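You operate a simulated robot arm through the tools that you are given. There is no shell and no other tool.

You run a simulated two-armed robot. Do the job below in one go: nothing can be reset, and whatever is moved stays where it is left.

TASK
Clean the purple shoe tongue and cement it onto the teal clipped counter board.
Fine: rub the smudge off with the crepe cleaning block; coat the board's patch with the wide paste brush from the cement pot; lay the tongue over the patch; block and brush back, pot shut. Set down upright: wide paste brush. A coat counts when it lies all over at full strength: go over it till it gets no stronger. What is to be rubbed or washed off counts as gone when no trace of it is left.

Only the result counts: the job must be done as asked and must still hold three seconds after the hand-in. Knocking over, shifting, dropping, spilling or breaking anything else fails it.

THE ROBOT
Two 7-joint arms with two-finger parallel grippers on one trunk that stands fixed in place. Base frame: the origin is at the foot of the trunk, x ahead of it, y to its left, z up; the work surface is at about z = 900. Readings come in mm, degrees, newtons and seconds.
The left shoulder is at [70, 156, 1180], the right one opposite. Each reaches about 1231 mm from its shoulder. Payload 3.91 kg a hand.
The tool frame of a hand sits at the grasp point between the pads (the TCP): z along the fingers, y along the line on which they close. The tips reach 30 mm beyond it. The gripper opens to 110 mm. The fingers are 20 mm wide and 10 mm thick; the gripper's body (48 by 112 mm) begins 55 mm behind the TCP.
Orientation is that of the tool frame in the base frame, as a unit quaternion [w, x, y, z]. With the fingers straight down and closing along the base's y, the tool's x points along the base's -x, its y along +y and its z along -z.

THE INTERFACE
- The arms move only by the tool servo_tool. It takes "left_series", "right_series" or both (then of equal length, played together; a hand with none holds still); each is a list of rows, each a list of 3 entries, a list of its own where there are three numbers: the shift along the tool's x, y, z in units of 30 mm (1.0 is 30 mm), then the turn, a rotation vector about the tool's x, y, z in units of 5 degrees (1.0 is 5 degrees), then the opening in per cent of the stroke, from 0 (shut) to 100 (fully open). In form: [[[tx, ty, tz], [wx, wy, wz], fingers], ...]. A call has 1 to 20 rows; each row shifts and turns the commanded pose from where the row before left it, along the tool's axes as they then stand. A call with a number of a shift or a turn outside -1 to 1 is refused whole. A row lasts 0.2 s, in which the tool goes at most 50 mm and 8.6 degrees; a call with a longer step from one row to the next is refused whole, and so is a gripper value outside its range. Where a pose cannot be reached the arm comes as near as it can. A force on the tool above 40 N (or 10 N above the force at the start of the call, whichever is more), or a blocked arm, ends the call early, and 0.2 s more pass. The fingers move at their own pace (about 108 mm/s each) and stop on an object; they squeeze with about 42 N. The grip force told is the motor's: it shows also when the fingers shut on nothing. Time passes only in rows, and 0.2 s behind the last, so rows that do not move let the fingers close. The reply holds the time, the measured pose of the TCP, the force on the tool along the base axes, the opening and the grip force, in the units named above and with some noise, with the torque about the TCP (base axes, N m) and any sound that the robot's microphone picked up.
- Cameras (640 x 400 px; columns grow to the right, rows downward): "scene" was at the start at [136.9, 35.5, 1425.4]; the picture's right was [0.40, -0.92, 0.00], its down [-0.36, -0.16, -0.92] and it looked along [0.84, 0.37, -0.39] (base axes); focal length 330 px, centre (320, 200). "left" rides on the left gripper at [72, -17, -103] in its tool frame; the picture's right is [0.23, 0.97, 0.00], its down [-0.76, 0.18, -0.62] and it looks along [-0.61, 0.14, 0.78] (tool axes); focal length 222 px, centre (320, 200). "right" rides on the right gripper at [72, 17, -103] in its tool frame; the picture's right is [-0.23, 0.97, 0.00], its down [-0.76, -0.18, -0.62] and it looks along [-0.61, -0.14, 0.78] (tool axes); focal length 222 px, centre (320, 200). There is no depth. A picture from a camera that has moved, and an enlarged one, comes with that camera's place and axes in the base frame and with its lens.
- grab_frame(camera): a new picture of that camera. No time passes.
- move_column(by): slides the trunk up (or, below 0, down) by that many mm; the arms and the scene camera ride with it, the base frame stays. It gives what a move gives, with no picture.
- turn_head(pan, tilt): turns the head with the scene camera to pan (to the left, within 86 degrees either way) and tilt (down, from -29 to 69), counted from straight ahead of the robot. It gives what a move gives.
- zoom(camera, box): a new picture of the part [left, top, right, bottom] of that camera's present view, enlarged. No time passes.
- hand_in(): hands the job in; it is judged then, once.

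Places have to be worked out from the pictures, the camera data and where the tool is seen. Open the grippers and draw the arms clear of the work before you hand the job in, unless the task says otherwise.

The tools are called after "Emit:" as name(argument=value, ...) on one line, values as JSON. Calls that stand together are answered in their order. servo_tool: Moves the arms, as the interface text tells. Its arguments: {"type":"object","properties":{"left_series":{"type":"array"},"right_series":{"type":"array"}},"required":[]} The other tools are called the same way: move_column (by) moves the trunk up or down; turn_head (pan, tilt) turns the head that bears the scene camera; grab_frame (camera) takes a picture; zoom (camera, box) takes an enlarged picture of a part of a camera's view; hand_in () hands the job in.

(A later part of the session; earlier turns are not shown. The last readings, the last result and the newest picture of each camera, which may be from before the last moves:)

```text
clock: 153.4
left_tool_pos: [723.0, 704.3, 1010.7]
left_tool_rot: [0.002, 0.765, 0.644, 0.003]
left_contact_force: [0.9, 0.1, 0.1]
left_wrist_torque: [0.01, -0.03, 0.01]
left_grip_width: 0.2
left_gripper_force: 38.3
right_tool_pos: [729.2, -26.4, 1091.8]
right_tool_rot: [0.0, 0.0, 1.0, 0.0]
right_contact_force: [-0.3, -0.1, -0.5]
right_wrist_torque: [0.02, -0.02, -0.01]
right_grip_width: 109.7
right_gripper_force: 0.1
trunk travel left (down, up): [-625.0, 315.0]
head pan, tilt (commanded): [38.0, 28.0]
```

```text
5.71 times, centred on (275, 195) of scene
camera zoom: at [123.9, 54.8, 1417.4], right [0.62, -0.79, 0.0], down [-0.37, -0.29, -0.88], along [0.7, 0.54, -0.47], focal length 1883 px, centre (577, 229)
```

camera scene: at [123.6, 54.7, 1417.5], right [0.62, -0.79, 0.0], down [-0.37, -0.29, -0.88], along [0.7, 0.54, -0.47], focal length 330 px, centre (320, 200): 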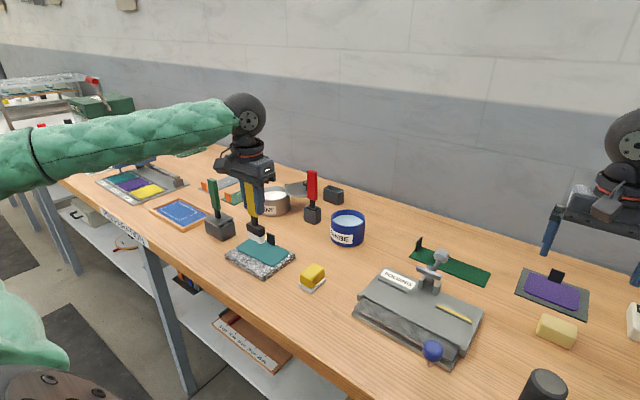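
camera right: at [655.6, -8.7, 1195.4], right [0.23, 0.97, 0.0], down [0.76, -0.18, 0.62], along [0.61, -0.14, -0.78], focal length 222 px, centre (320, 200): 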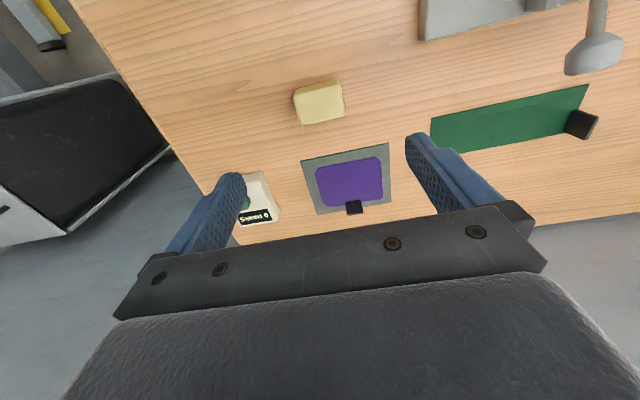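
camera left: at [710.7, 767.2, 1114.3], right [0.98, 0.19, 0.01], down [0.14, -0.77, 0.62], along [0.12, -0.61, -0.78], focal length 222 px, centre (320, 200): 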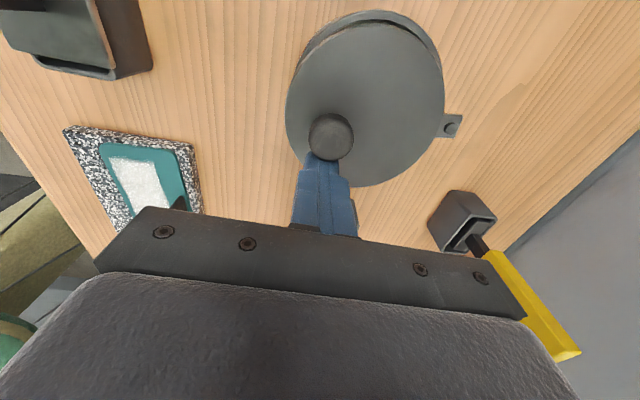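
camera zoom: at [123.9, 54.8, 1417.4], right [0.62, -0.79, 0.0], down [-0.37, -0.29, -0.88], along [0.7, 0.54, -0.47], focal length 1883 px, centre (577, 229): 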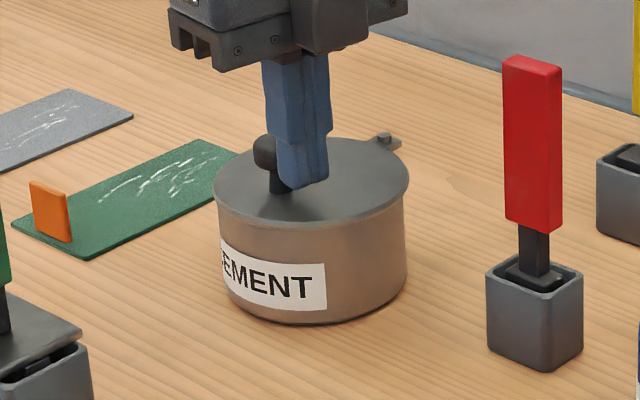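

No stop force and the lid outline coincides with the rim. I back the fingers off the knob, rise, and check alignment from above.

Emit:
servo_tool(left_series=[[[-0.5, 0, 0], [0, 0, 0], 0], [[0, 0, -0.8], [0, 0, 0], 0], [[0, 0, -1], [0, 0, 0], 0], [[0, 0, -1], [0, 0, 0], 0], [[0, 0, -1], [0, 0, 0], 0], [[0, 0, -1], [0, 0, 0], 0], [[0, 0, 0], [0, 0, 0], 0]])

Emit:
grab_frame(camera="left")

Emit:
zoom(camera="scene", box=[235, 160, 315, 230])

```text
clock: 155.0
left_tool_pos: [719.7, 691.4, 1152.5]
left_tool_rot: [0.002, 0.765, 0.644, 0.002]
left_contact_force: [-0.1, 0.4, 0.8]
left_wrist_torque: [0.0, -0.01, 0.01]
left_grip_width: 0.0
left_gripper_force: 37.6
right_tool_pos: [729.2, -26.0, 1091.6]
right_tool_rot: [0.0, 0.0, 1.0, 0.0]
right_contact_force: [0.4, -0.5, -0.3]
right_wrist_torque: [-0.01, -0.01, -0.04]
right_grip_width: 110.1
right_gripper_force: 0.1
trunk travel left (down, up): [-625.0, 315.0]
head pan, tilt (commanded): [38.0, 28.0]
```

```text
taken
camera left: at [713.9, 764.3, 1257.8], right [1.0, 0.06, 0.01], down [0.04, -0.78, 0.62], along [0.04, -0.62, -0.78], focal length 222 px, centre (320, 200)
```

left: 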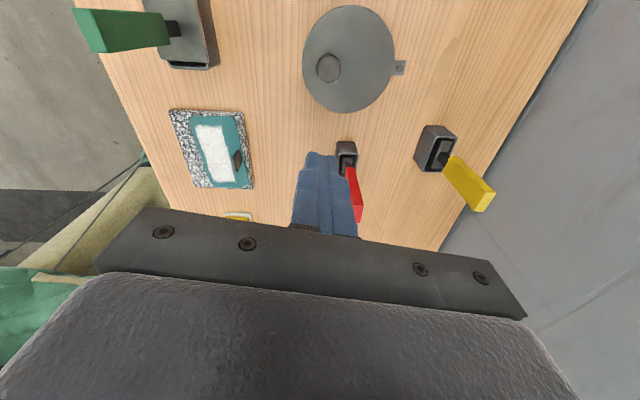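

```text
5.71 times, centred on (275, 195) of scene
camera zoom: at [124.2, 55.3, 1417.4], right [0.62, -0.79, 0.0], down [-0.37, -0.29, -0.88], along [0.7, 0.54, -0.47], focal length 1883 px, centre (577, 229)
```

zoom: 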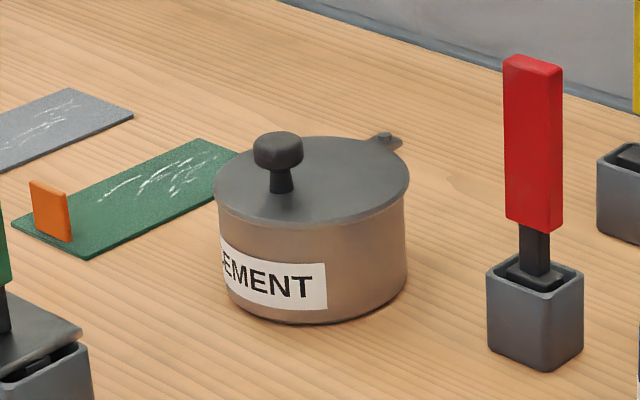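

The lid covers the pot. A zoom from above confirms the alignment.

Emit:
zoom(camera="left", box=[285, 0, 425, 120])

Emit:
zoom(camera="scene", box=[255, 175, 300, 210])

```text
3.33 times, centred on (355, 60) of left
camera zoom: at [713.9, 764.3, 1257.8], right [1.0, 0.06, 0.01], down [0.04, -0.78, 0.62], along [0.04, -0.62, -0.78], focal length 740 px, centre (203, 667)
```

zoom: 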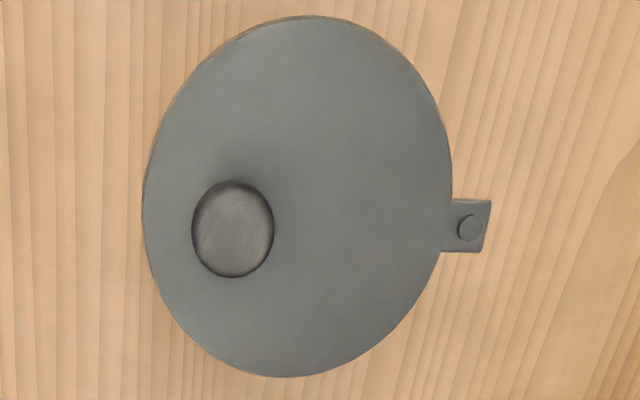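

```text
11.43 times, centred on (278, 192) of scene
camera zoom: at [124.2, 55.3, 1417.4], right [0.62, -0.79, 0.0], down [-0.37, -0.29, -0.88], along [0.7, 0.54, -0.47], focal length 3766 px, centre (806, 286)
```

zoom: 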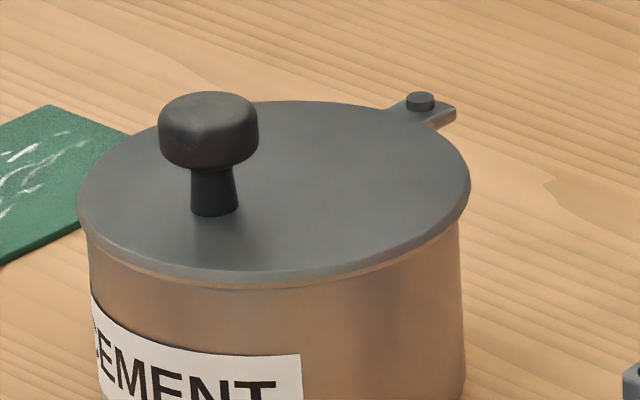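

The pot is shut. Now the tongue: I park the right hand off to the right and turn the left hand back to its original orientation, both clear and high.

Emit:
servo_tool(left_series=[[[0, 0, -0.5], [0, 0, -1], 0], [[0, 0, -0.5], [0, 0, -1], 0], [[0, 0, -0.5], [0, 0, -1], 20], [[0, 0, 0], [0, 0, -1], 40], [[0, 0, 0], [0, 0, -1], 50], [[0, 0, 0], [0, 0, -1], 50], [[0, 0, 0], [0, 0, -1], 50], [[0, 0, 0], [0, 0, -1], 50], [[0, 0, 0], [0, 0, -1], 50], [[0, 0, 0], [0, 0, -1], 50], [[0, 0, 0], [0, 0, -1], 50], [[0, 0, 0], [0, 0, -1], 50], [[0, 0, 0], [0, 0, -1], 50], [[0, 0, 0], [0, 0, -1], 50], [[0, 0, 0], [0, 0, -1], 50], [[0, 0, 0], [0, 0, -1], 50], [[0, 0, 0], [0, 0, -1], 50], [[0, 0, 0], [0, 0, -1], 50], [[0, 0, 0], [0, 0, -1], 50], [[0, 0, 0], [0, 0, -1], 50]], right_series=[[[0, 0, -1], [0, 0, 0], 100], [[0, 0, -1], [0, 0, 0], 100], [[0, 0, -1], [0, 0, 0], 100], [[0, 0, -1], [0, 0, 0], 100], [[0, 0, -1], [0, 0, 0], 100], [[0, 0, -1], [0, 0, 0], 100], [[0.2, -1, 0], [0, 0, 0], 100], [[0.2, -1, 0], [0, 0, 0], 100], [[0.2, -1, 0], [0, 0, 0], 100], [[0.2, -1, 0], [0, 0, 0], 100], [[0.2, -1, 0], [0, 0, 0], 100], [[0.2, -1, 0], [0, 0, 0], 100], [[0.2, -1, 0], [0, 0, 0], 100], [[0.2, -1, 0], [0, 0, 0], 100], [[0.2, -1, 0], [0, 0, 0], 100], [[0.2, -1, 0], [0, 0, 0], 100], [[0, -1, 0], [0, 0, 0], 100], [[0, -1, 0], [0, 0, 0], 100], [[0, -1, 0], [0, 0, 0], 100], [[0, 0, 0], [0, 0, 0], 100]])

Emit:
grab_frame(camera="scene")

```text
clock: 159.2
left_tool_pos: [719.8, 691.4, 1198.1]
left_tool_rot: [0.002, -0.003, 1.0, 0.0]
left_contact_force: [-1.1, 0.9, -0.5]
left_wrist_torque: [-0.03, -0.02, 0.03]
left_grip_width: 55.3
left_gripper_force: 0.0
right_tool_pos: [668.2, -415.2, 1270.4]
right_tool_rot: [0.0, 0.0, 1.0, -0.001]
right_contact_force: [0.5, 0.0, 0.1]
right_wrist_torque: [-0.06, 0.02, 0.01]
right_grip_width: 109.9
right_gripper_force: 0.0
trunk travel left (down, up): [-625.0, 315.0]
head pan, tilt (commanded): [38.0, 28.0]
```

```text
taken
camera scene: at [124.2, 55.3, 1417.4], right [0.62, -0.79, 0.0], down [-0.37, -0.29, -0.88], along [0.7, 0.54, -0.47], focal length 330 px, centre (320, 200)
```

scene: 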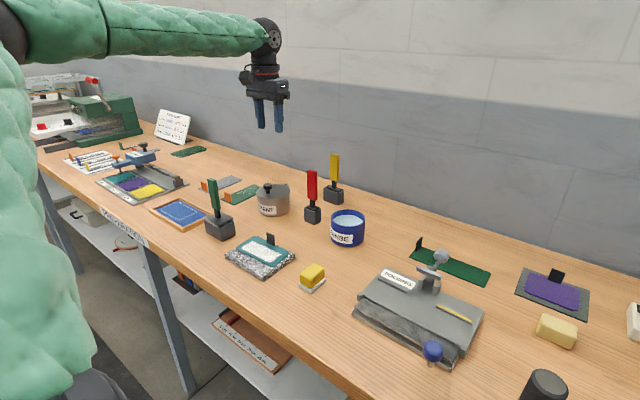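

All objects look undisturbed. I move the left hand across toward the tongue at a safe height (z≈1198).

Emit:
servo_tool(left_series=[[[-0.19, -0.98, 0], [0, 0, 0], 50], [[-0.19, -0.98, 0], [0, 0, 0], 50], [[-0.19, -0.98, 0], [0, 0, 0], 50], [[-0.19, -0.98, 0], [0, 0, 0], 50], [[-0.19, -0.98, 0], [0, 0, 0], 50], [[-0.19, -0.98, 0], [0, 0, 0], 50], [[-0.19, -0.98, 0], [0, 0, 0], 50], [[-0.19, -0.98, 0], [0, 0, 0], 50], [[-0.19, -0.98, 0], [0, 0, 0], 50], [[-0.19, -0.98, 0], [0, 0, 0], 50], [[-0.19, -0.98, 0], [0, 0, 0], 50], [[-0.19, -0.98, 0], [0, 0, 0], 50], [[-0.19, -0.98, 0], [0, 0, 0], 50], [[-0.19, -0.98, 0], [0, 0, 0], 50], [[-0.19, -0.98, 0], [0, 0, 0], 50], [[-0.19, -0.98, 0], [0, 0, 0], 50], [[-0.19, -0.98, 0], [0, 0, 0], 50], [[-0.19, -0.98, 0], [0, 0, 0], 50], [[-0.19, -0.98, 0], [0, 0, 0], 50], [[-0.19, -0.98, 0], [0, 0, 0], 50]])

Emit:
turn_head(pan=0, tilt=32)

Emit:
grab_frame(camera="scene")

Emit:
grab_frame(camera="left")

```text
clock: 163.4
left_tool_pos: [823.9, 124.2, 1201.4]
left_tool_rot: [0.004, -0.002, 1.0, 0.0]
left_contact_force: [-0.2, 0.5, -0.1]
left_wrist_torque: [-0.01, -0.01, -0.03]
left_grip_width: 54.6
left_gripper_force: 0.1
left hand out of reach, approached as far as the arm can: row 20
right_tool_pos: [667.4, -416.8, 1272.1]
right_tool_rot: [0.001, -0.001, 1.0, 0.0]
right_contact_force: [-0.5, -0.3, -0.1]
right_wrist_torque: [-0.03, -0.04, 0.0]
right_grip_width: 110.1
right_gripper_force: 0.1
trunk travel left (down, up): [-625.0, 315.0]
head pan, tilt (commanded): [38.0, 28.0]
```

```text
clock: 164.5
left_tool_pos: [825.0, 123.4, 1199.3]
left_tool_rot: [0.003, -0.002, 1.0, -0.001]
left_contact_force: [0.2, 0.3, -0.3]
left_wrist_torque: [-0.02, 0.03, 0.01]
left_grip_width: 55.1
left_gripper_force: 0.0
right_tool_pos: [668.4, -416.1, 1271.4]
right_tool_rot: [0.0, 0.0, 1.0, 0.0]
right_contact_force: [-0.4, 0.4, -0.1]
right_wrist_torque: [0.01, -0.01, 0.04]
right_grip_width: 110.3
right_gripper_force: 0.1
trunk travel left (down, up): [-625.0, 315.0]
head pan, tilt (commanded): [0.0, 32.0]
```

```text
taken
camera scene: at [141.3, -1.7, 1411.2], right [0.0, -1.0, 0.0], down [-0.53, 0.0, -0.85], along [0.85, 0.0, -0.53], focal length 330 px, centre (320, 200)
```

scene: 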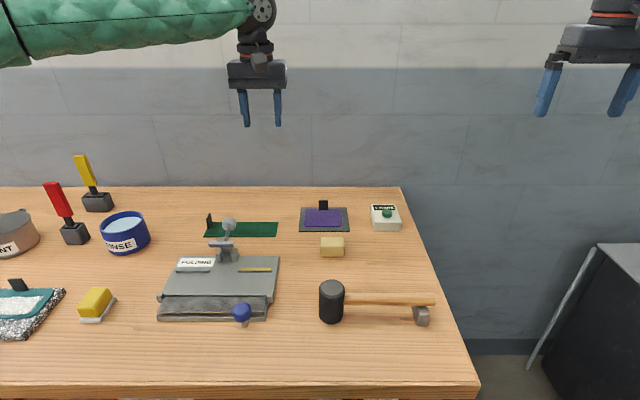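

```text
taken
camera left: at [751.0, 105.1, 1303.3], right [-0.23, 0.97, 0.0], down [0.76, 0.18, 0.63], along [0.61, 0.14, -0.78], focal length 222 px, centre (320, 200)
```

left: 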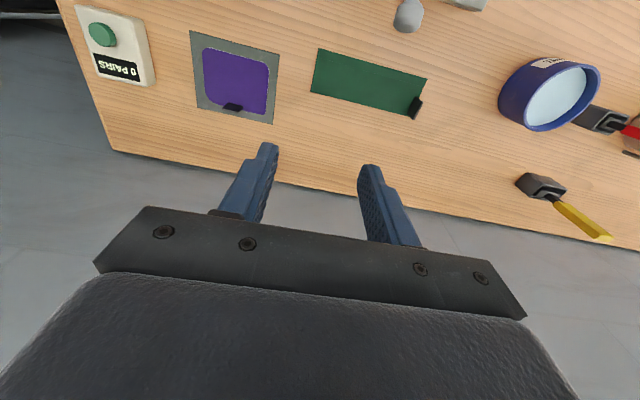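

The left arm hits its limit near y≈125, so the right arm must fetch the tongue. I retreat the left hand to its side first.

Emit:
servo_tool(left_series=[[[0.19, 0.98, 0], [0, 0, 0], 50], [[0.19, 0.98, 0], [0, 0, 0], 50], [[0.19, 0.98, 0], [0, 0, 0], 50], [[0.19, 0.98, 0], [0, 0, 0], 50], [[0.19, 0.98, 0], [0, 0, 0], 50], [[0.19, 0.98, 0], [0, 0, 0], 50], [[0.19, 0.98, 0], [0, 0, 0], 50], [[0.19, 0.98, 0], [0, 0, 0], 50], [[0.19, 0.98, 0], [0, 0, 0], 50], [[0.19, 0.98, 0], [0, 0, 0], 50], [[0.19, 0.98, 0], [0, 0, 0], 50], [[0.19, 0.98, 0], [0, 0, 0], 50], [[0.19, 0.98, 0], [0, 0, 0], 50], [[0.19, 0.98, 0], [0, 0, 0], 50], [[0.19, 0.98, 0], [0, 0, 0], 50], [[0.19, 0.98, 0], [0, 0, 0], 50], [[0.19, 0.98, 0], [0, 0, 0], 50], [[0.19, 0.98, 0], [0, 0, 0], 50], [[0.19, 0.98, 0], [0, 0, 0], 50], [[0.19, 0.98, 0], [0, 0, 0], 50]])

```text
clock: 168.7
left_tool_pos: [707.7, 711.0, 1197.7]
left_tool_rot: [0.003, -0.003, 1.0, 0.001]
left_contact_force: [-0.2, -0.3, 0.1]
left_wrist_torque: [-0.03, 0.0, 0.01]
left_grip_width: 54.7
left_gripper_force: 0.0
right_tool_pos: [667.8, -415.1, 1272.4]
right_tool_rot: [0.0, 0.0, 1.0, 0.0]
right_contact_force: [-0.2, 0.0, 0.2]
right_wrist_torque: [0.0, -0.01, 0.03]
right_grip_width: 110.0
right_gripper_force: 0.0
trunk travel left (down, up): [-625.0, 315.0]
head pan, tilt (commanded): [0.0, 32.0]
```

I park the left hand further left and back ([480,930,1280]) to free the space over the board, and test the right arm's reach toward the board at the same time only afterwards.

Emit:
servo_tool(left_series=[[[0.95, 0.91, -0.34], [0, 0, 0], 50], [[0.95, 0.91, -0.34], [0, 0, 0], 50], [[0.95, 0.91, -0.34], [0, 0, 0], 50], [[0.95, 0.91, -0.34], [0, 0, 0], 50], [[0.95, 0.91, -0.34], [0, 0, 0], 50], [[0.95, 0.91, -0.34], [0, 0, 0], 50], [[0.95, 0.91, -0.34], [0, 0, 0], 50], [[0.95, 0.91, -0.34], [0, 0, 0], 50]])

Emit:
servo_tool(right_series=[[[0, 1, 0], [0, 0, 0], 100], [[0, 1, 0], [0, 0, 0], 100], [[0, 1, 0], [0, 0, 0], 100], [[0, 1, 0], [0, 0, 0], 100], [[0, 1, 0], [0, 0, 0], 100], [[0, 1, 0], [0, 0, 0], 100], [[0, 1, 0], [0, 0, 0], 100], [[0, 1, 0], [0, 0, 0], 100], [[0, 1, 0], [0, 0, 0], 100], [[0, 1, 0], [0, 0, 0], 100], [[0, 1, 0], [0, 0, 0], 100], [[0, 1, 0], [0, 0, 0], 100], [[0, 1, 0], [0, 0, 0], 100], [[0, 1, 0], [0, 0, 0], 100], [[0, 1, 0], [0, 0, 0], 100], [[0, 1, 0], [0, 0, 0], 100], [[0, 1, 0], [0, 0, 0], 100], [[0, 1, 0], [0, 0, 0], 100], [[0, 1, 0], [0, 0, 0], 100], [[0, 1, 0], [0, 0, 0], 100]])

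Emit:
turn_head(pan=35, tilt=25)

Emit:
grab_frame(camera="scene")

```text
clock: 170.5
left_tool_pos: [478.3, 926.7, 1282.1]
left_tool_rot: [0.004, 0.001, 1.0, 0.001]
left_contact_force: [-0.9, 0.2, -0.3]
left_wrist_torque: [0.03, -0.04, -0.01]
left_grip_width: 54.9
left_gripper_force: 0.1
right_tool_pos: [662.5, -419.9, 1273.5]
right_tool_rot: [0.001, 0.001, 1.0, 0.001]
right_contact_force: [-1.1, -1.1, 0.4]
right_wrist_torque: [0.05, -0.08, 0.0]
right_grip_width: 110.1
right_gripper_force: 0.2
trunk travel left (down, up): [-625.0, 315.0]
head pan, tilt (commanded): [0.0, 32.0]
```

```text
clock: 174.7
left_tool_pos: [480.2, 930.8, 1277.4]
left_tool_rot: [0.003, -0.002, 1.0, -0.002]
left_contact_force: [0.0, 0.7, 0.7]
left_wrist_torque: [0.0, -0.01, 0.01]
left_grip_width: 55.4
left_gripper_force: 0.2
right_tool_pos: [667.9, 184.7, 1271.8]
right_tool_rot: [0.0, 0.001, 1.0, -0.001]
right_contact_force: [0.5, 0.5, -0.3]
right_wrist_torque: [0.02, 0.04, 0.04]
right_grip_width: 109.8
right_gripper_force: 0.0
trunk travel left (down, up): [-625.0, 315.0]
head pan, tilt (commanded): [0.0, 32.0]
```

```text
clock: 175.7
left_tool_pos: [480.7, 930.5, 1278.4]
left_tool_rot: [0.002, -0.002, 1.0, 0.0]
left_contact_force: [0.3, 0.0, 0.1]
left_wrist_torque: [0.01, 0.0, -0.01]
left_grip_width: 55.0
left_gripper_force: 0.1
right_tool_pos: [668.8, 183.1, 1272.5]
right_tool_rot: [0.001, 0.0, 1.0, 0.0]
right_contact_force: [0.1, 0.2, -1.0]
right_wrist_torque: [-0.01, 0.01, -0.03]
right_grip_width: 110.0
right_gripper_force: 0.1
trunk travel left (down, up): [-625.0, 315.0]
head pan, tilt (commanded): [35.0, 25.0]
```

```text
taken
camera scene: at [127.4, 51.9, 1422.2], right [0.57, -0.82, 0.0], down [-0.35, -0.24, -0.91], along [0.74, 0.52, -0.42], focal length 330 px, centre (320, 200)
```

scene: 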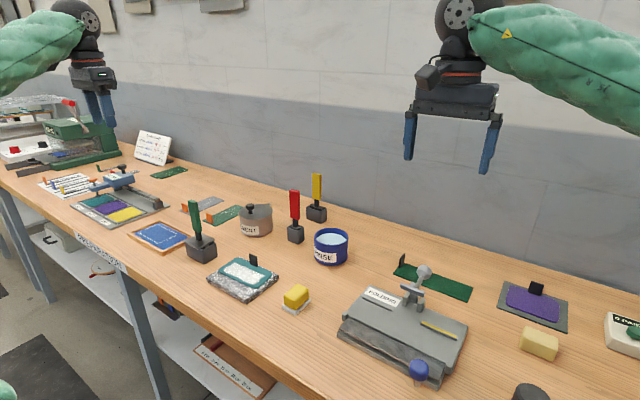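

The right hand crossed to y≈184 without trouble. I continue testing its reach toward the board (high, empty).

Emit:
servo_tool(right_series=[[[0.2, 1, 0], [0, 0, 0], 100], [[0.2, 1, 0], [0, 0, 0], 100], [[0.2, 1, 0], [0, 0, 0], 100], [[0.2, 1, 0], [0, 0, 0], 100], [[0.2, 1, 0], [0, 0, 0], 100], [[0.2, 1, 0], [0, 0, 0], 100], [[0.2, 1, 0], [0, 0, 0], 100], [[0.2, 1, 0], [0, 0, 0], 100], [[0.2, 1, 0], [0, 0, 0], 100], [[0.2, 1, 0], [0, 0, 0], 100], [[0.2, 1, 0], [0, 0, 0], 100], [[0.2, 1, 0], [0, 0, 0], 100]])

Emit:
grab_frame(camera="scene")

```text
clock: 178.3
left_tool_pos: [482.6, 930.6, 1278.3]
left_tool_rot: [0.003, -0.001, 1.0, 0.0]
left_contact_force: [0.6, 0.0, -0.2]
left_wrist_torque: [0.01, -0.01, 0.0]
left_grip_width: 55.0
left_gripper_force: 0.0
right_tool_pos: [607.6, 493.2, 1271.2]
right_tool_rot: [-0.001, 0.0, 1.0, 0.0]
right_contact_force: [-1.0, -0.7, -0.3]
right_wrist_torque: [0.0, 0.01, -0.01]
right_grip_width: 110.0
right_gripper_force: 0.1
right hand out of reach, approached as far as the arm can: row 11, 12
trunk travel left (down, up): [-625.0, 315.0]
head pan, tilt (commanded): [35.0, 25.0]
```

```text
taken
camera scene: at [129.1, 52.3, 1422.0], right [0.57, -0.82, 0.0], down [-0.35, -0.24, -0.91], along [0.74, 0.52, -0.42], focal length 330 px, centre (320, 200)
```

scene: 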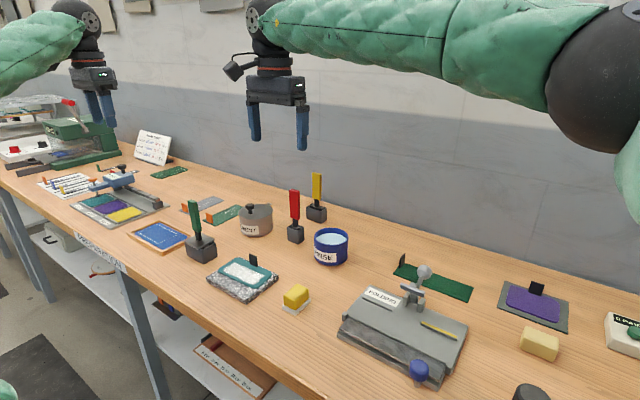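

The right arm reached y≈493 at this height. I test whether it gets to the board's position at a lower height (z≈1120), still above everything.

Emit:
servo_tool(right_series=[[[0, -0.5, 1], [0, 0, 0], 100], [[0, -0.5, 1], [0, 0, 0], 100], [[0, 0, 1], [0, 0, 0], 100], [[0, 0, 1], [0, 0, 0], 100], [[0, 0, 1], [0, 0, 0], 100], [[0.2, 1, 0], [0, 0, 0], 100], [[0.2, 1, 0], [0, 0, 0], 100], [[0.2, 1, 0], [0, 0, 0], 100], [[0.1, 1, 0], [0, 0, 0], 100]])

Emit:
grab_frame(camera="scene")

```text
clock: 180.3
left_tool_pos: [480.8, 930.1, 1278.1]
left_tool_rot: [0.003, -0.002, 1.0, -0.001]
left_contact_force: [-0.4, -0.1, -0.3]
left_wrist_torque: [0.02, -0.03, 0.03]
left_grip_width: 55.0
left_gripper_force: 0.1
right_tool_pos: [597.9, 503.3, 1120.5]
right_tool_rot: [0.0, 0.0, 1.0, -0.001]
right_contact_force: [0.1, 0.8, -0.3]
right_wrist_torque: [-0.05, 0.02, 0.02]
right_grip_width: 109.9
right_gripper_force: 0.0
right hand out of reach, approached as far as the arm can: row 7, 8, 9
trunk travel left (down, up): [-625.0, 315.0]
head pan, tilt (commanded): [35.0, 25.0]
```

```text
taken
camera scene: at [127.2, 52.6, 1422.2], right [0.57, -0.82, 0.0], down [-0.35, -0.24, -0.91], along [0.74, 0.52, -0.42], focal length 330 px, centre (320, 200)
```

scene: 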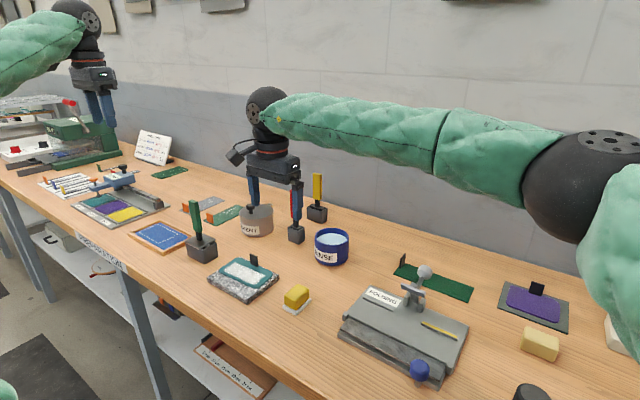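

The right arm tops out at y≈503, so I'll relay: right hand sets the tongue down on a free mid-table spot (≈[850,395]), left hand takes it from there. I bring the right hand back above the tongue.

Emit:
servo_tool(right_series=[[[0, -0.3, -1], [0, 0, 0], 60], [[0, -0.3, -1], [0, 0, 0], 60], [[-0.54, -0.95, -0.5], [0, 0, 0], 60], [[-0.54, -0.95, 0], [0, 0, 0], 60], [[-0.54, -0.95, 0], [0, 0, 0], 60], [[-0.54, -0.95, 0], [0, 0, 0], 60], [[-0.54, -0.95, 0], [0, 0, 0], 60], [[-0.54, -0.95, 0], [0, 0, 0], 60], [[-0.54, -0.95, 0], [0, 0, 0], 60], [[-0.54, -0.95, 0], [0, 0, 0], 60], [[-0.54, -0.95, 0], [0, 0, 0], 60], [[-0.54, -0.95, 0], [0, 0, 0], 60], [[-0.54, -0.95, 0], [0, 0, 0], 60], [[-0.54, -0.95, 0], [0, 0, 0], 60], [[-0.54, -0.95, 0], [0, 0, 0], 60], [[-0.54, -0.95, 0], [0, 0, 0], 60], [[-0.54, -0.95, 0], [0, 0, 0], 60], [[-0.54, -0.95, 0], [0, 0, 0], 60], [[-0.4, -0.9, 0], [0, 0, 0], 60]])

Emit:
grab_frame(camera="right")

```text
clock: 184.3
left_tool_pos: [479.8, 928.7, 1279.6]
left_tool_rot: [0.002, -0.002, 1.0, 0.0]
left_contact_force: [-0.5, 0.2, 0.4]
left_wrist_torque: [0.03, 0.03, 0.0]
left_grip_width: 54.9
left_gripper_force: 0.0
right_tool_pos: [869.7, 0.4, 1196.3]
right_tool_rot: [-0.001, 0.0, 1.0, 0.0]
right_contact_force: [1.2, -0.1, 0.4]
right_wrist_torque: [0.0, -0.01, -0.04]
right_grip_width: 65.9
right_gripper_force: 0.1
trunk travel left (down, up): [-625.0, 315.0]
head pan, tilt (commanded): [35.0, 25.0]
```

```text
taken
camera right: at [797.5, 17.4, 1299.3], right [0.23, 0.97, 0.0], down [0.76, -0.18, 0.62], along [0.61, -0.14, -0.78], focal length 222 px, centre (320, 200)
```

right: 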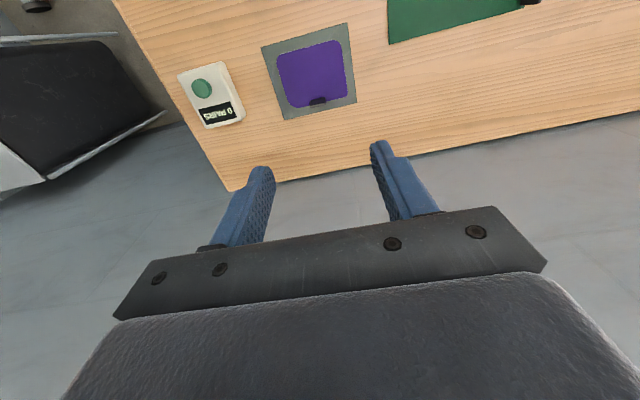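

I come closer above the tab ([893,-8,1100]) for precise alignment.

Emit:
servo_tool(right_series=[[[-0.4, -0.14, 0.8], [0, 0, 0], 60], [[-0.37, -0.14, 0.8], [0, 0, 0], 60], [[0, 0, 0.8], [0, 0, 0], 60], [[0, 0, 0.8], [0, 0, 0], 60], [[0, 0, 0], [0, 0, 0], 60]])

Emit:
grab_frame(camera="right")

Emit:
zoom(camera="right", box=[240, 20, 400, 150])

```text
clock: 185.5
left_tool_pos: [478.8, 930.1, 1278.5]
left_tool_rot: [0.004, -0.002, 1.0, -0.001]
left_contact_force: [-0.5, 0.0, -0.6]
left_wrist_torque: [0.0, 0.01, 0.01]
left_grip_width: 54.9
left_gripper_force: 0.1
right_tool_pos: [892.8, -4.8, 1098.9]
right_tool_rot: [0.0, 0.0, 1.0, 0.0]
right_contact_force: [0.0, -0.9, -0.1]
right_wrist_torque: [-0.02, -0.01, 0.02]
right_grip_width: 66.1
right_gripper_force: 0.1
trunk travel left (down, up): [-625.0, 315.0]
head pan, tilt (commanded): [35.0, 25.0]
```

```text
taken
camera right: at [820.0, 11.0, 1203.4], right [0.23, 0.97, 0.0], down [0.76, -0.18, 0.62], along [0.61, -0.14, -0.78], focal length 222 px, centre (320, 200)
```

right: 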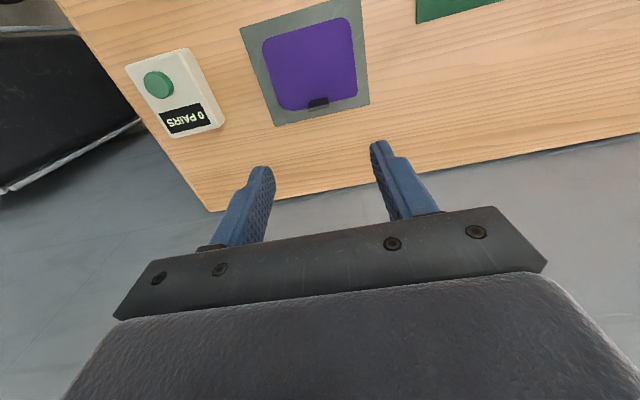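

```text
3.08 times, centred on (320, 85) of right
camera zoom: at [820.0, 11.0, 1203.4], right [0.23, 0.97, 0.0], down [0.76, -0.18, 0.62], along [0.61, -0.14, -0.78], focal length 684 px, centre (320, 554)
```

zoom: 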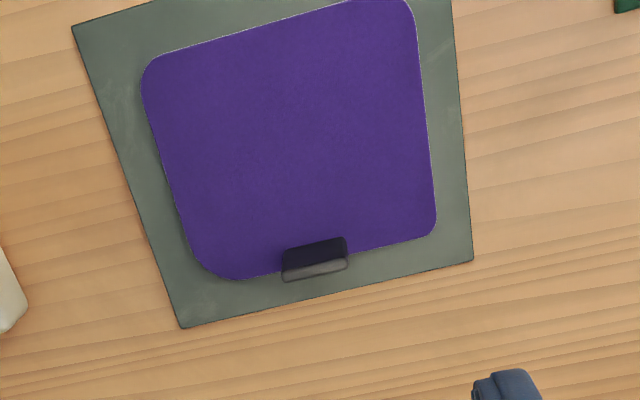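

Tab centre ≈[895.7,-7.4], 26 mm wide, and it sits just inside the tongue's far edge. I descend to TCP z≈944 with the fingers either side of it.

Emit:
servo_tool(right_series=[[[-0.03, -0.08, 0.8], [0, 0, 0], 60], [[0, 0, 0.8], [0, 0, 0], 60], [[0, 0, 0.8], [0, 0, 0], 60], [[0, 0, 0.8], [0, 0, 0], 60], [[0, 0, 0.8], [0, 0, 0], 60], [[0, 0, 0.8], [0, 0, 0], 60], [[0, 0, 0.35], [0, 0, 0], 60], [[0, 0, 0], [0, 0, 0], 60]])

Emit:
grab_frame(camera="right")

Emit:
turn_head(pan=5, tilt=30)

Emit:
zoom(camera="scene", box=[290, 150, 410, 250])

```text
clock: 187.3
left_tool_pos: [480.4, 929.5, 1278.4]
left_tool_rot: [0.003, -0.001, 1.0, -0.001]
left_contact_force: [-0.1, -1.3, 0.5]
left_wrist_torque: [0.01, 0.03, 0.01]
left_grip_width: 55.2
left_gripper_force: 0.2
right_tool_pos: [893.6, -9.3, 945.9]
right_tool_rot: [0.0, 0.0, 1.0, 0.001]
right_contact_force: [-0.5, 0.2, 0.6]
right_wrist_torque: [0.02, -0.03, 0.01]
right_grip_width: 66.2
right_gripper_force: 0.0
trunk travel left (down, up): [-625.0, 315.0]
head pan, tilt (commanded): [35.0, 25.0]
```

```text
taken
camera right: at [821.7, 7.5, 1048.8], right [0.23, 0.97, 0.0], down [0.76, -0.18, 0.62], along [0.61, -0.14, -0.78], focal length 222 px, centre (320, 200)
```

right: 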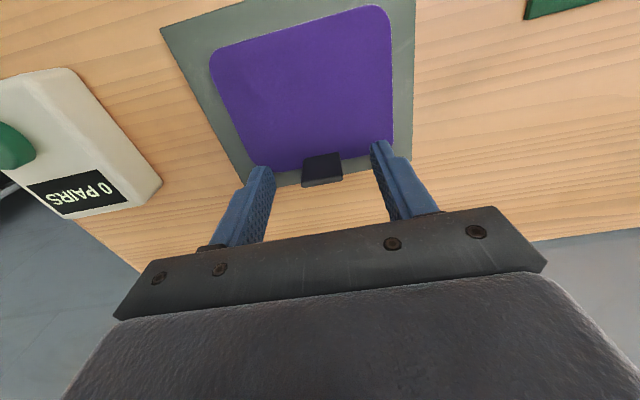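

```text
clock: 188.2
left_tool_pos: [480.4, 930.6, 1279.8]
left_tool_rot: [0.002, -0.001, 1.0, -0.001]
left_contact_force: [-0.1, -0.2, 0.8]
left_wrist_torque: [-0.01, -0.01, -0.03]
left_grip_width: 54.8
left_gripper_force: 0.0
right_tool_pos: [894.4, -9.0, 945.9]
right_tool_rot: [0.0, 0.0, 1.0, 0.0]
right_contact_force: [0.2, -0.6, -0.3]
right_wrist_torque: [-0.02, 0.03, -0.02]
right_grip_width: 65.8
right_gripper_force: 0.1
trunk travel left (down, up): [-625.0, 315.0]
head pan, tilt (commanded): [5.0, 30.0]
```

```text
4.00 times, centred on (350, 200) of scene
camera zoom: at [142.0, 6.8, 1414.3], right [0.09, -1.0, 0.0], down [-0.5, -0.04, -0.87], along [0.86, 0.08, -0.5], focal length 1318 px, centre (200, 200)
```

zoom: 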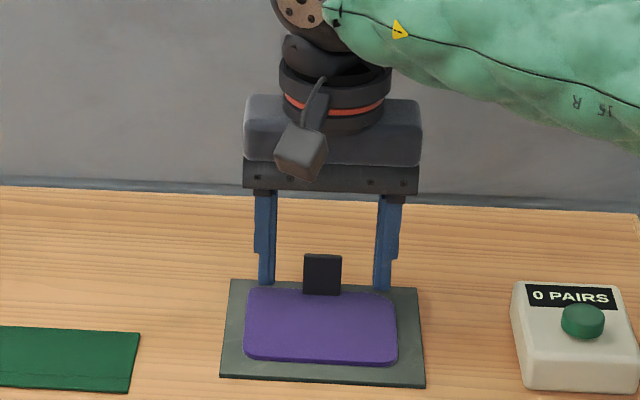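

The tab is between the fingers. I lower 2 mm and close on it.

Emit:
servo_tool(right_series=[[[0, 0.02, 0.07], [0, 0, 0], 60], [[0, 0, 0], [0, 0, 0], 40], [[0, 0, 0], [0, 0, 0], 20], [[0, 0, 0], [0, 0, 0], 0], [[0, 0, 0], [0, 0, 0], 0]])

Emit:
zoom(camera="scene", box=[290, 150, 410, 250])

```text
clock: 189.4
left_tool_pos: [479.6, 930.5, 1279.1]
left_tool_rot: [0.003, -0.002, 1.0, 0.0]
left_contact_force: [-0.4, -0.5, -0.9]
left_wrist_torque: [0.03, -0.01, -0.03]
left_grip_width: 55.2
left_gripper_force: 0.1
right_tool_pos: [894.6, -8.8, 943.1]
right_tool_rot: [0.0, -0.001, 1.0, 0.0]
right_contact_force: [-0.3, 0.6, 0.9]
right_wrist_torque: [0.0, 0.02, 0.01]
right_grip_width: 25.0
right_gripper_force: 42.8
trunk travel left (down, up): [-625.0, 315.0]
head pan, tilt (commanded): [5.0, 30.0]
```

```text
4.00 times, centred on (350, 200) of scene
camera zoom: at [142.0, 6.7, 1414.3], right [0.09, -1.0, 0.0], down [-0.5, -0.04, -0.87], along [0.86, 0.08, -0.5], focal length 1318 px, centre (200, 200)
```

zoom: 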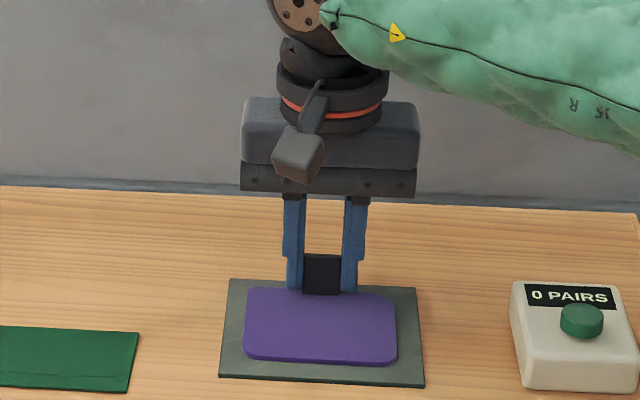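

Tab gripped (25 mm). I lift slowly and check how the tongue hangs.

Emit:
servo_tool(right_series=[[[0, 0, -0.2], [0, 0, 0], 0], [[0, 0, -0.4], [0, 0, 0], 0], [[0, 0, -0.7], [0, 0, 0], 0], [[0, 0, -0.7], [0, 0, 0], 0], [[0, 0, 0], [0, 0, 0], 0]])

Emit:
zoom(camera="scene", box=[290, 120, 410, 250])

Emit:
grab_frame(camera="right")

```text
clock: 190.6
left_tool_pos: [480.1, 931.1, 1278.7]
left_tool_rot: [0.003, -0.002, 1.0, 0.0]
left_contact_force: [0.3, 0.4, 0.6]
left_wrist_torque: [-0.05, -0.01, -0.02]
left_grip_width: 54.9
left_gripper_force: 0.1
right_tool_pos: [895.1, -7.0, 1003.6]
right_tool_rot: [0.0, 0.0, 1.0, -0.001]
right_contact_force: [-0.5, 1.1, -0.1]
right_wrist_torque: [0.01, 0.0, 0.0]
right_grip_width: 24.9
right_gripper_force: 42.2
trunk travel left (down, up): [-625.0, 315.0]
head pan, tilt (commanded): [5.0, 30.0]
```

```text
3.08 times, centred on (350, 185) of scene
camera zoom: at [142.4, 6.6, 1414.2], right [0.09, -1.0, 0.0], down [-0.5, -0.04, -0.87], along [0.86, 0.08, -0.5], focal length 1014 px, centre (228, 246)
```

zoom: 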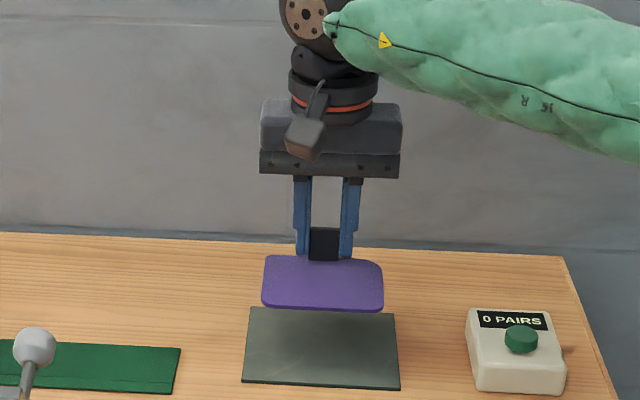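

```text
taken
camera right: at [822.2, 8.7, 1107.0], right [0.23, 0.97, 0.0], down [0.76, -0.18, 0.62], along [0.61, -0.14, -0.78], focal length 222 px, centre (320, 200)
```

right: 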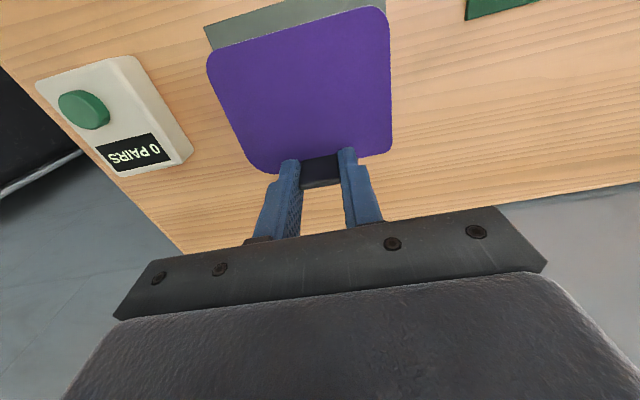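

The tongue hangs flat and rigid. I raise it and carry it to y≈395 along the back of the table, then look at the landing spot.

Emit:
servo_tool(right_series=[[[0, 0, -0.8], [0, 0, 0], 0], [[0, 0, -0.8], [0, 0, 0], 0], [[0, 0, -0.8], [0, 0, 0], 0], [[0, 0.5, -0.5], [0, 0, 0], 0], [[0.03, 0.9, 0], [0, 0, 0], 0], [[0.03, 0.9, 0], [0, 0, 0], 0], [[0.03, 0.9, 0], [0, 0, 0], 0], [[0.03, 0.9, 0], [0, 0, 0], 0], [[0.03, 0.9, 0], [0, 0, 0], 0], [[0.03, 0.9, 0], [0, 0, 0], 0], [[0.03, 0.9, 0], [0, 0, 0], 0], [[0.03, 0.9, 0], [0, 0, 0], 0], [[0.03, 0.9, 0], [0, 0, 0], 0], [[0.03, 0.9, 0], [0, 0, 0], 0], [[0.03, 0.9, 0], [0, 0, 0], 0], [[0.03, 0.9, 0], [0, 0, 0], 0], [[0.03, 0.9, 0], [0, 0, 0], 0], [[0.03, 0.9, 0], [0, 0, 0], 0], [[0, 0, 0], [0, 0, 0], 0]])

Emit:
grab_frame(camera="right")

Emit:
turn_head(pan=25, tilt=30)

Emit:
grab_frame(camera="scene")

```text
clock: 194.6
left_tool_pos: [480.5, 929.7, 1279.4]
left_tool_rot: [0.002, -0.002, 1.0, -0.001]
left_contact_force: [1.2, -0.2, 0.0]
left_wrist_torque: [0.02, -0.02, -0.02]
left_grip_width: 54.9
left_gripper_force: 0.1
right_tool_pos: [882.9, 373.8, 1090.9]
right_tool_rot: [0.0, -0.001, 1.0, 0.001]
right_contact_force: [-0.7, -0.2, -0.4]
right_wrist_torque: [-0.03, -0.02, -0.02]
right_grip_width: 25.1
right_gripper_force: 42.5
right hand out of reach, approached as far as the arm can: row 18
trunk travel left (down, up): [-625.0, 315.0]
head pan, tilt (commanded): [5.0, 30.0]
```

```text
taken
camera right: at [809.9, 391.5, 1194.0], right [0.23, 0.97, 0.0], down [0.76, -0.18, 0.62], along [0.61, -0.14, -0.78], focal length 222 px, centre (320, 200)
```

right: 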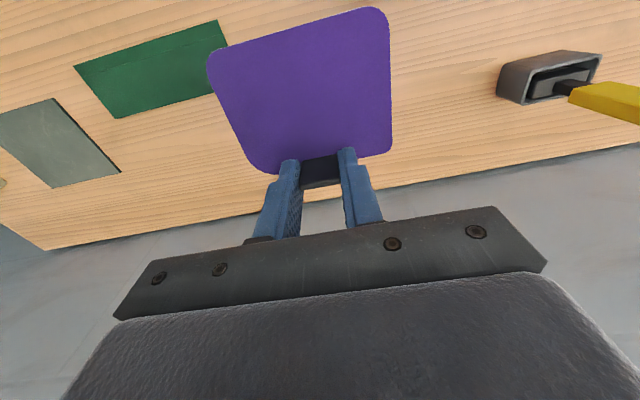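

```text
clock: 195.5
left_tool_pos: [480.2, 930.5, 1278.3]
left_tool_rot: [0.003, -0.002, 1.0, 0.0]
left_contact_force: [0.1, 0.2, -0.4]
left_wrist_torque: [0.01, -0.01, 0.01]
left_grip_width: 54.9
left_gripper_force: 0.0
right_tool_pos: [883.4, 375.5, 1090.5]
right_tool_rot: [-0.001, 0.0, 1.0, 0.0]
right_contact_force: [-0.2, 0.1, -1.0]
right_wrist_torque: [0.03, -0.01, 0.03]
right_grip_width: 24.7
right_gripper_force: 42.1
trunk travel left (down, up): [-625.0, 315.0]
head pan, tilt (commanded): [25.0, 30.0]
```

```text
taken
camera scene: at [134.0, 37.2, 1414.3], right [0.42, -0.91, 0.0], down [-0.45, -0.21, -0.87], along [0.78, 0.37, -0.5], focal length 330 px, centre (320, 200)
```

scene: 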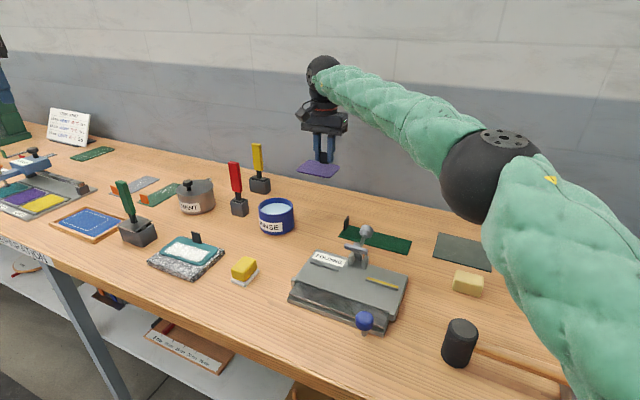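

The right arm is near its reach limit here. I choose a free spot with the tongue centred at ≈[832,355] (clear of the rinse pot and the green strip) and lower toward the table.

Emit:
servo_tool(right_series=[[[0.57, -0.67, 0], [0, 0, 0], 0], [[0, 0, 0.8], [0, 0, 0], 0], [[0, 0, 0.8], [0, 0, 0], 0], [[0, 0, 0.8], [0, 0, 0], 0], [[0, 0, 0.8], [0, 0, 0], 0], [[0, 0, 0], [0, 0, 0], 0]])

Emit:
zoom(camera="scene", box=[240, 130, 420, 260])

Emit:
grab_frame(camera="right")

```text
clock: 196.9
left_tool_pos: [479.7, 928.9, 1279.4]
left_tool_rot: [0.004, -0.001, 1.0, 0.001]
left_contact_force: [-0.3, 0.4, -1.0]
left_wrist_torque: [-0.03, 0.01, 0.0]
left_grip_width: 55.1
left_gripper_force: 0.2
right_tool_pos: [865.7, 356.4, 994.9]
right_tool_rot: [0.0, 0.0, 1.0, 0.0]
right_contact_force: [0.3, 0.3, 0.1]
right_wrist_torque: [-0.03, -0.03, 0.01]
right_grip_width: 24.8
right_gripper_force: 42.1
trunk travel left (down, up): [-625.0, 315.0]
head pan, tilt (commanded): [25.0, 30.0]
```

```text
3.08 times, centred on (330, 195) of scene
camera zoom: at [133.4, 36.7, 1414.4], right [0.42, -0.91, 0.0], down [-0.45, -0.21, -0.87], along [0.78, 0.37, -0.5], focal length 1014 px, centre (289, 215)
```

zoom: 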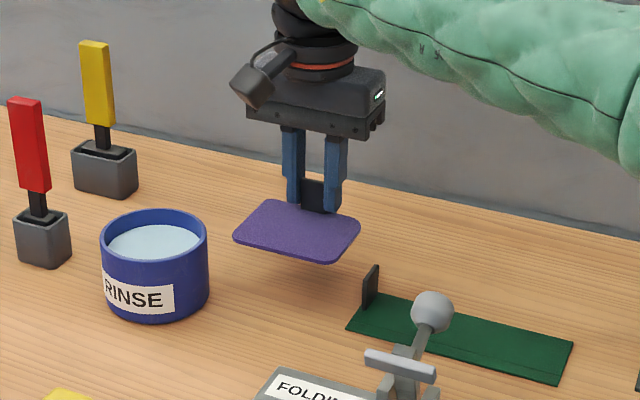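

```text
taken
camera right: at [791.5, 372.1, 1098.0], right [0.23, 0.97, 0.0], down [0.76, -0.18, 0.62], along [0.61, -0.14, -0.78], focal length 222 px, centre (320, 200)
```

right: 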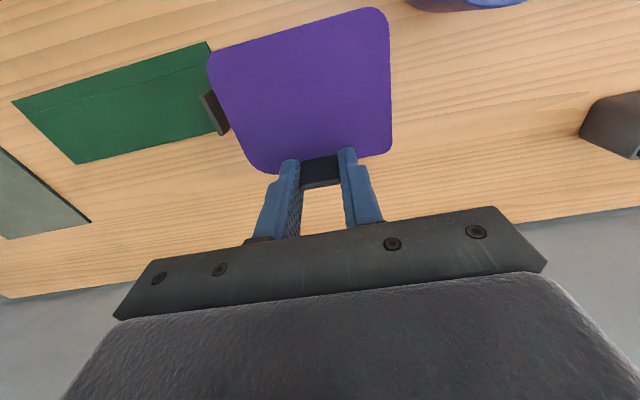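

Clear of both neighbours. I lower the tongue to the table in decreasing steps.

Emit:
servo_tool(right_series=[[[0, 0, 0.8], [0, 0, 0], 0], [[0, 0, 0.6], [0, 0, 0], 0], [[0, 0, 0.2], [0, 0, 0], 0], [[0, 0, 0], [0, 0, 0], 0]])

Emit:
servo_tool(right_series=[[[0, 0, 0.06], [0, 0, 0], 0], [[0, 0, 0.06], [0, 0, 0], 0], [[0, 0, 0], [0, 0, 0], 0]])

```text
clock: 197.9
left_tool_pos: [479.3, 930.2, 1277.9]
left_tool_rot: [0.002, -0.001, 1.0, 0.0]
left_contact_force: [-0.2, 0.2, -0.6]
left_wrist_torque: [-0.01, 0.01, -0.02]
left_grip_width: 54.8
left_gripper_force: 0.0
right_tool_pos: [864.5, 355.3, 946.8]
right_tool_rot: [0.0, 0.0, 1.0, 0.0]
right_contact_force: [0.4, 0.2, -1.2]
right_wrist_torque: [-0.02, -0.02, -0.01]
right_grip_width: 24.7
right_gripper_force: 42.6
trunk travel left (down, up): [-625.0, 315.0]
head pan, tilt (commanded): [25.0, 30.0]
```

```text
clock: 198.7
left_tool_pos: [479.5, 929.4, 1279.1]
left_tool_rot: [0.002, -0.002, 1.0, 0.0]
left_contact_force: [-0.4, 0.4, -0.2]
left_wrist_torque: [0.0, 0.01, -0.02]
left_grip_width: 55.0
left_gripper_force: 0.1
right_tool_pos: [864.5, 354.7, 943.2]
right_tool_rot: [0.0, 0.0, 1.0, -0.001]
right_contact_force: [-0.8, 0.4, 0.2]
right_wrist_torque: [0.0, 0.0, 0.01]
right_grip_width: 25.0
right_gripper_force: 42.1
trunk travel left (down, up): [-625.0, 315.0]
head pan, tilt (commanded): [25.0, 30.0]
```

Emit:
servo_tool(right_series=[[[0, 0, 0.05], [0, 0, 0], 0], [[0, 0, 0.04], [0, 0, 0], 0], [[0, 0, 0], [0, 0, 0], 0]])

```text
clock: 199.5
left_tool_pos: [480.0, 931.4, 1279.3]
left_tool_rot: [0.003, -0.002, 1.0, 0.001]
left_contact_force: [0.1, 1.3, 0.1]
left_wrist_torque: [-0.01, 0.04, -0.02]
left_grip_width: 54.9
left_gripper_force: 0.1
right_tool_pos: [865.8, 356.3, 941.3]
right_tool_rot: [0.0, 0.0, 1.0, 0.0]
right_contact_force: [0.0, -0.4, -0.5]
right_wrist_torque: [-0.02, -0.02, 0.0]
right_grip_width: 24.6
right_gripper_force: 41.7
trunk travel left (down, up): [-625.0, 315.0]
head pan, tilt (commanded): [25.0, 30.0]
```

Emit:
servo_tool(right_series=[[[0, 0, 0.04], [0, 0, 0], 0], [[0, 0, 0.03], [0, 0, 0], 0], [[0, 0, 0], [0, 0, 0], 0]])

Emit:
zoom(camera="scene", box=[300, 170, 370, 230])

```text
clock: 200.3
left_tool_pos: [479.5, 929.7, 1279.8]
left_tool_rot: [0.004, -0.002, 1.0, 0.0]
left_contact_force: [-0.1, 0.0, 0.1]
left_wrist_torque: [0.0, 0.03, -0.05]
left_grip_width: 54.9
left_gripper_force: 0.0
right_tool_pos: [865.0, 356.4, 939.0]
right_tool_rot: [0.0, -0.001, 1.0, 0.0]
right_contact_force: [3.3, 1.2, 10.0]
right_wrist_torque: [0.03, 0.21, -0.03]
right_grip_width: 24.9
right_gripper_force: 42.0
trunk travel left (down, up): [-625.0, 315.0]
head pan, tilt (commanded): [25.0, 30.0]
```

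```text
6.67 times, centred on (335, 200) of scene
camera zoom: at [133.3, 37.0, 1414.5], right [0.42, -0.91, 0.0], down [-0.45, -0.21, -0.87], along [0.78, 0.37, -0.5], focal length 2197 px, centre (220, 200)
```

zoom: 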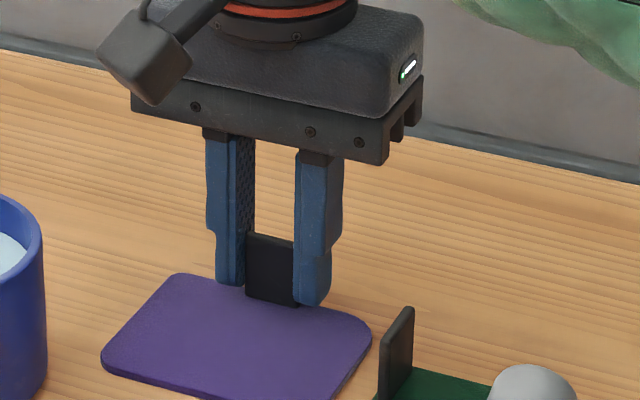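

The tongue rests on the table (+10 N). I release it, rise, and retract the right arm to its own side.

Emit:
servo_tool(right_series=[[[0, 0, -0.03], [0, 0, 0], 30], [[0, 0, 0], [0, 0, 0], 50], [[0, 0, 0], [0, 0, 0], 50], [[0, 0, -0.8], [0, 0, 0], 50], [[0, 0, -1], [0, 0, 0], 50], [[0, 0, -1], [0, 0, 0], 50], [[0, 0, -1], [0, 0, 0], 50], [[0, 0, -1], [0, 0, 0], 50], [[0, 0, -1], [0, 0, 0], 50], [[0, 0, -1], [0, 0, 0], 50], [[0, 0, 0], [0, 0, 0], 50]])

Emit:
grab_frame(camera="right")

Emit:
zoom(camera="scene", box=[260, 160, 400, 260])

```text
clock: 202.7
left_tool_pos: [482.0, 931.1, 1280.4]
left_tool_rot: [0.002, -0.002, 1.0, 0.0]
left_contact_force: [0.1, 0.3, -0.2]
left_wrist_torque: [0.02, 0.02, 0.03]
left_grip_width: 55.4
left_gripper_force: 0.1
right_tool_pos: [864.8, 355.2, 1142.5]
right_tool_rot: [-0.001, 0.001, 1.0, 0.0]
right_contact_force: [-0.1, -0.4, -0.4]
right_wrist_torque: [0.01, 0.04, -0.03]
right_grip_width: 55.0
right_gripper_force: 0.1
trunk travel left (down, up): [-625.0, 315.0]
head pan, tilt (commanded): [25.0, 30.0]
```

```text
taken
camera right: at [792.6, 372.0, 1246.3], right [0.23, 0.97, 0.0], down [0.76, -0.18, 0.62], along [0.61, -0.14, -0.78], focal length 222 px, centre (320, 200)
```

right: 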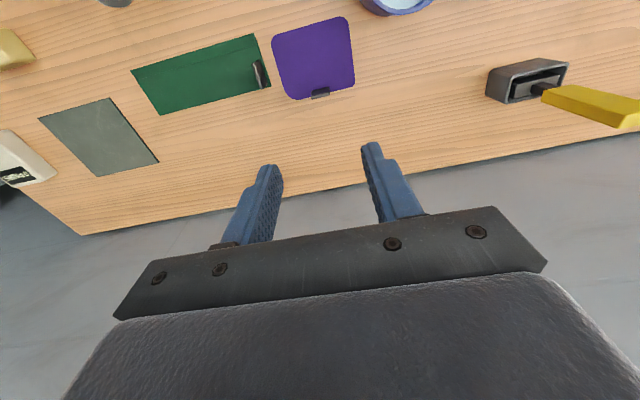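

```text
4.00 times, centred on (330, 210) of scene
camera zoom: at [134.4, 37.3, 1414.2], right [0.42, -0.91, 0.0], down [-0.45, -0.21, -0.87], along [0.78, 0.37, -0.5], focal length 1318 px, centre (280, 160)
```

zoom: 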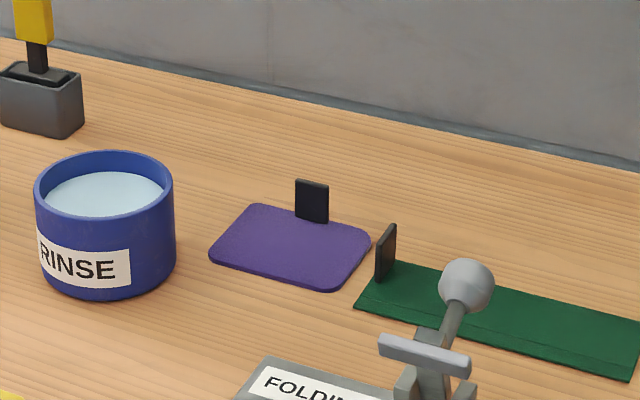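

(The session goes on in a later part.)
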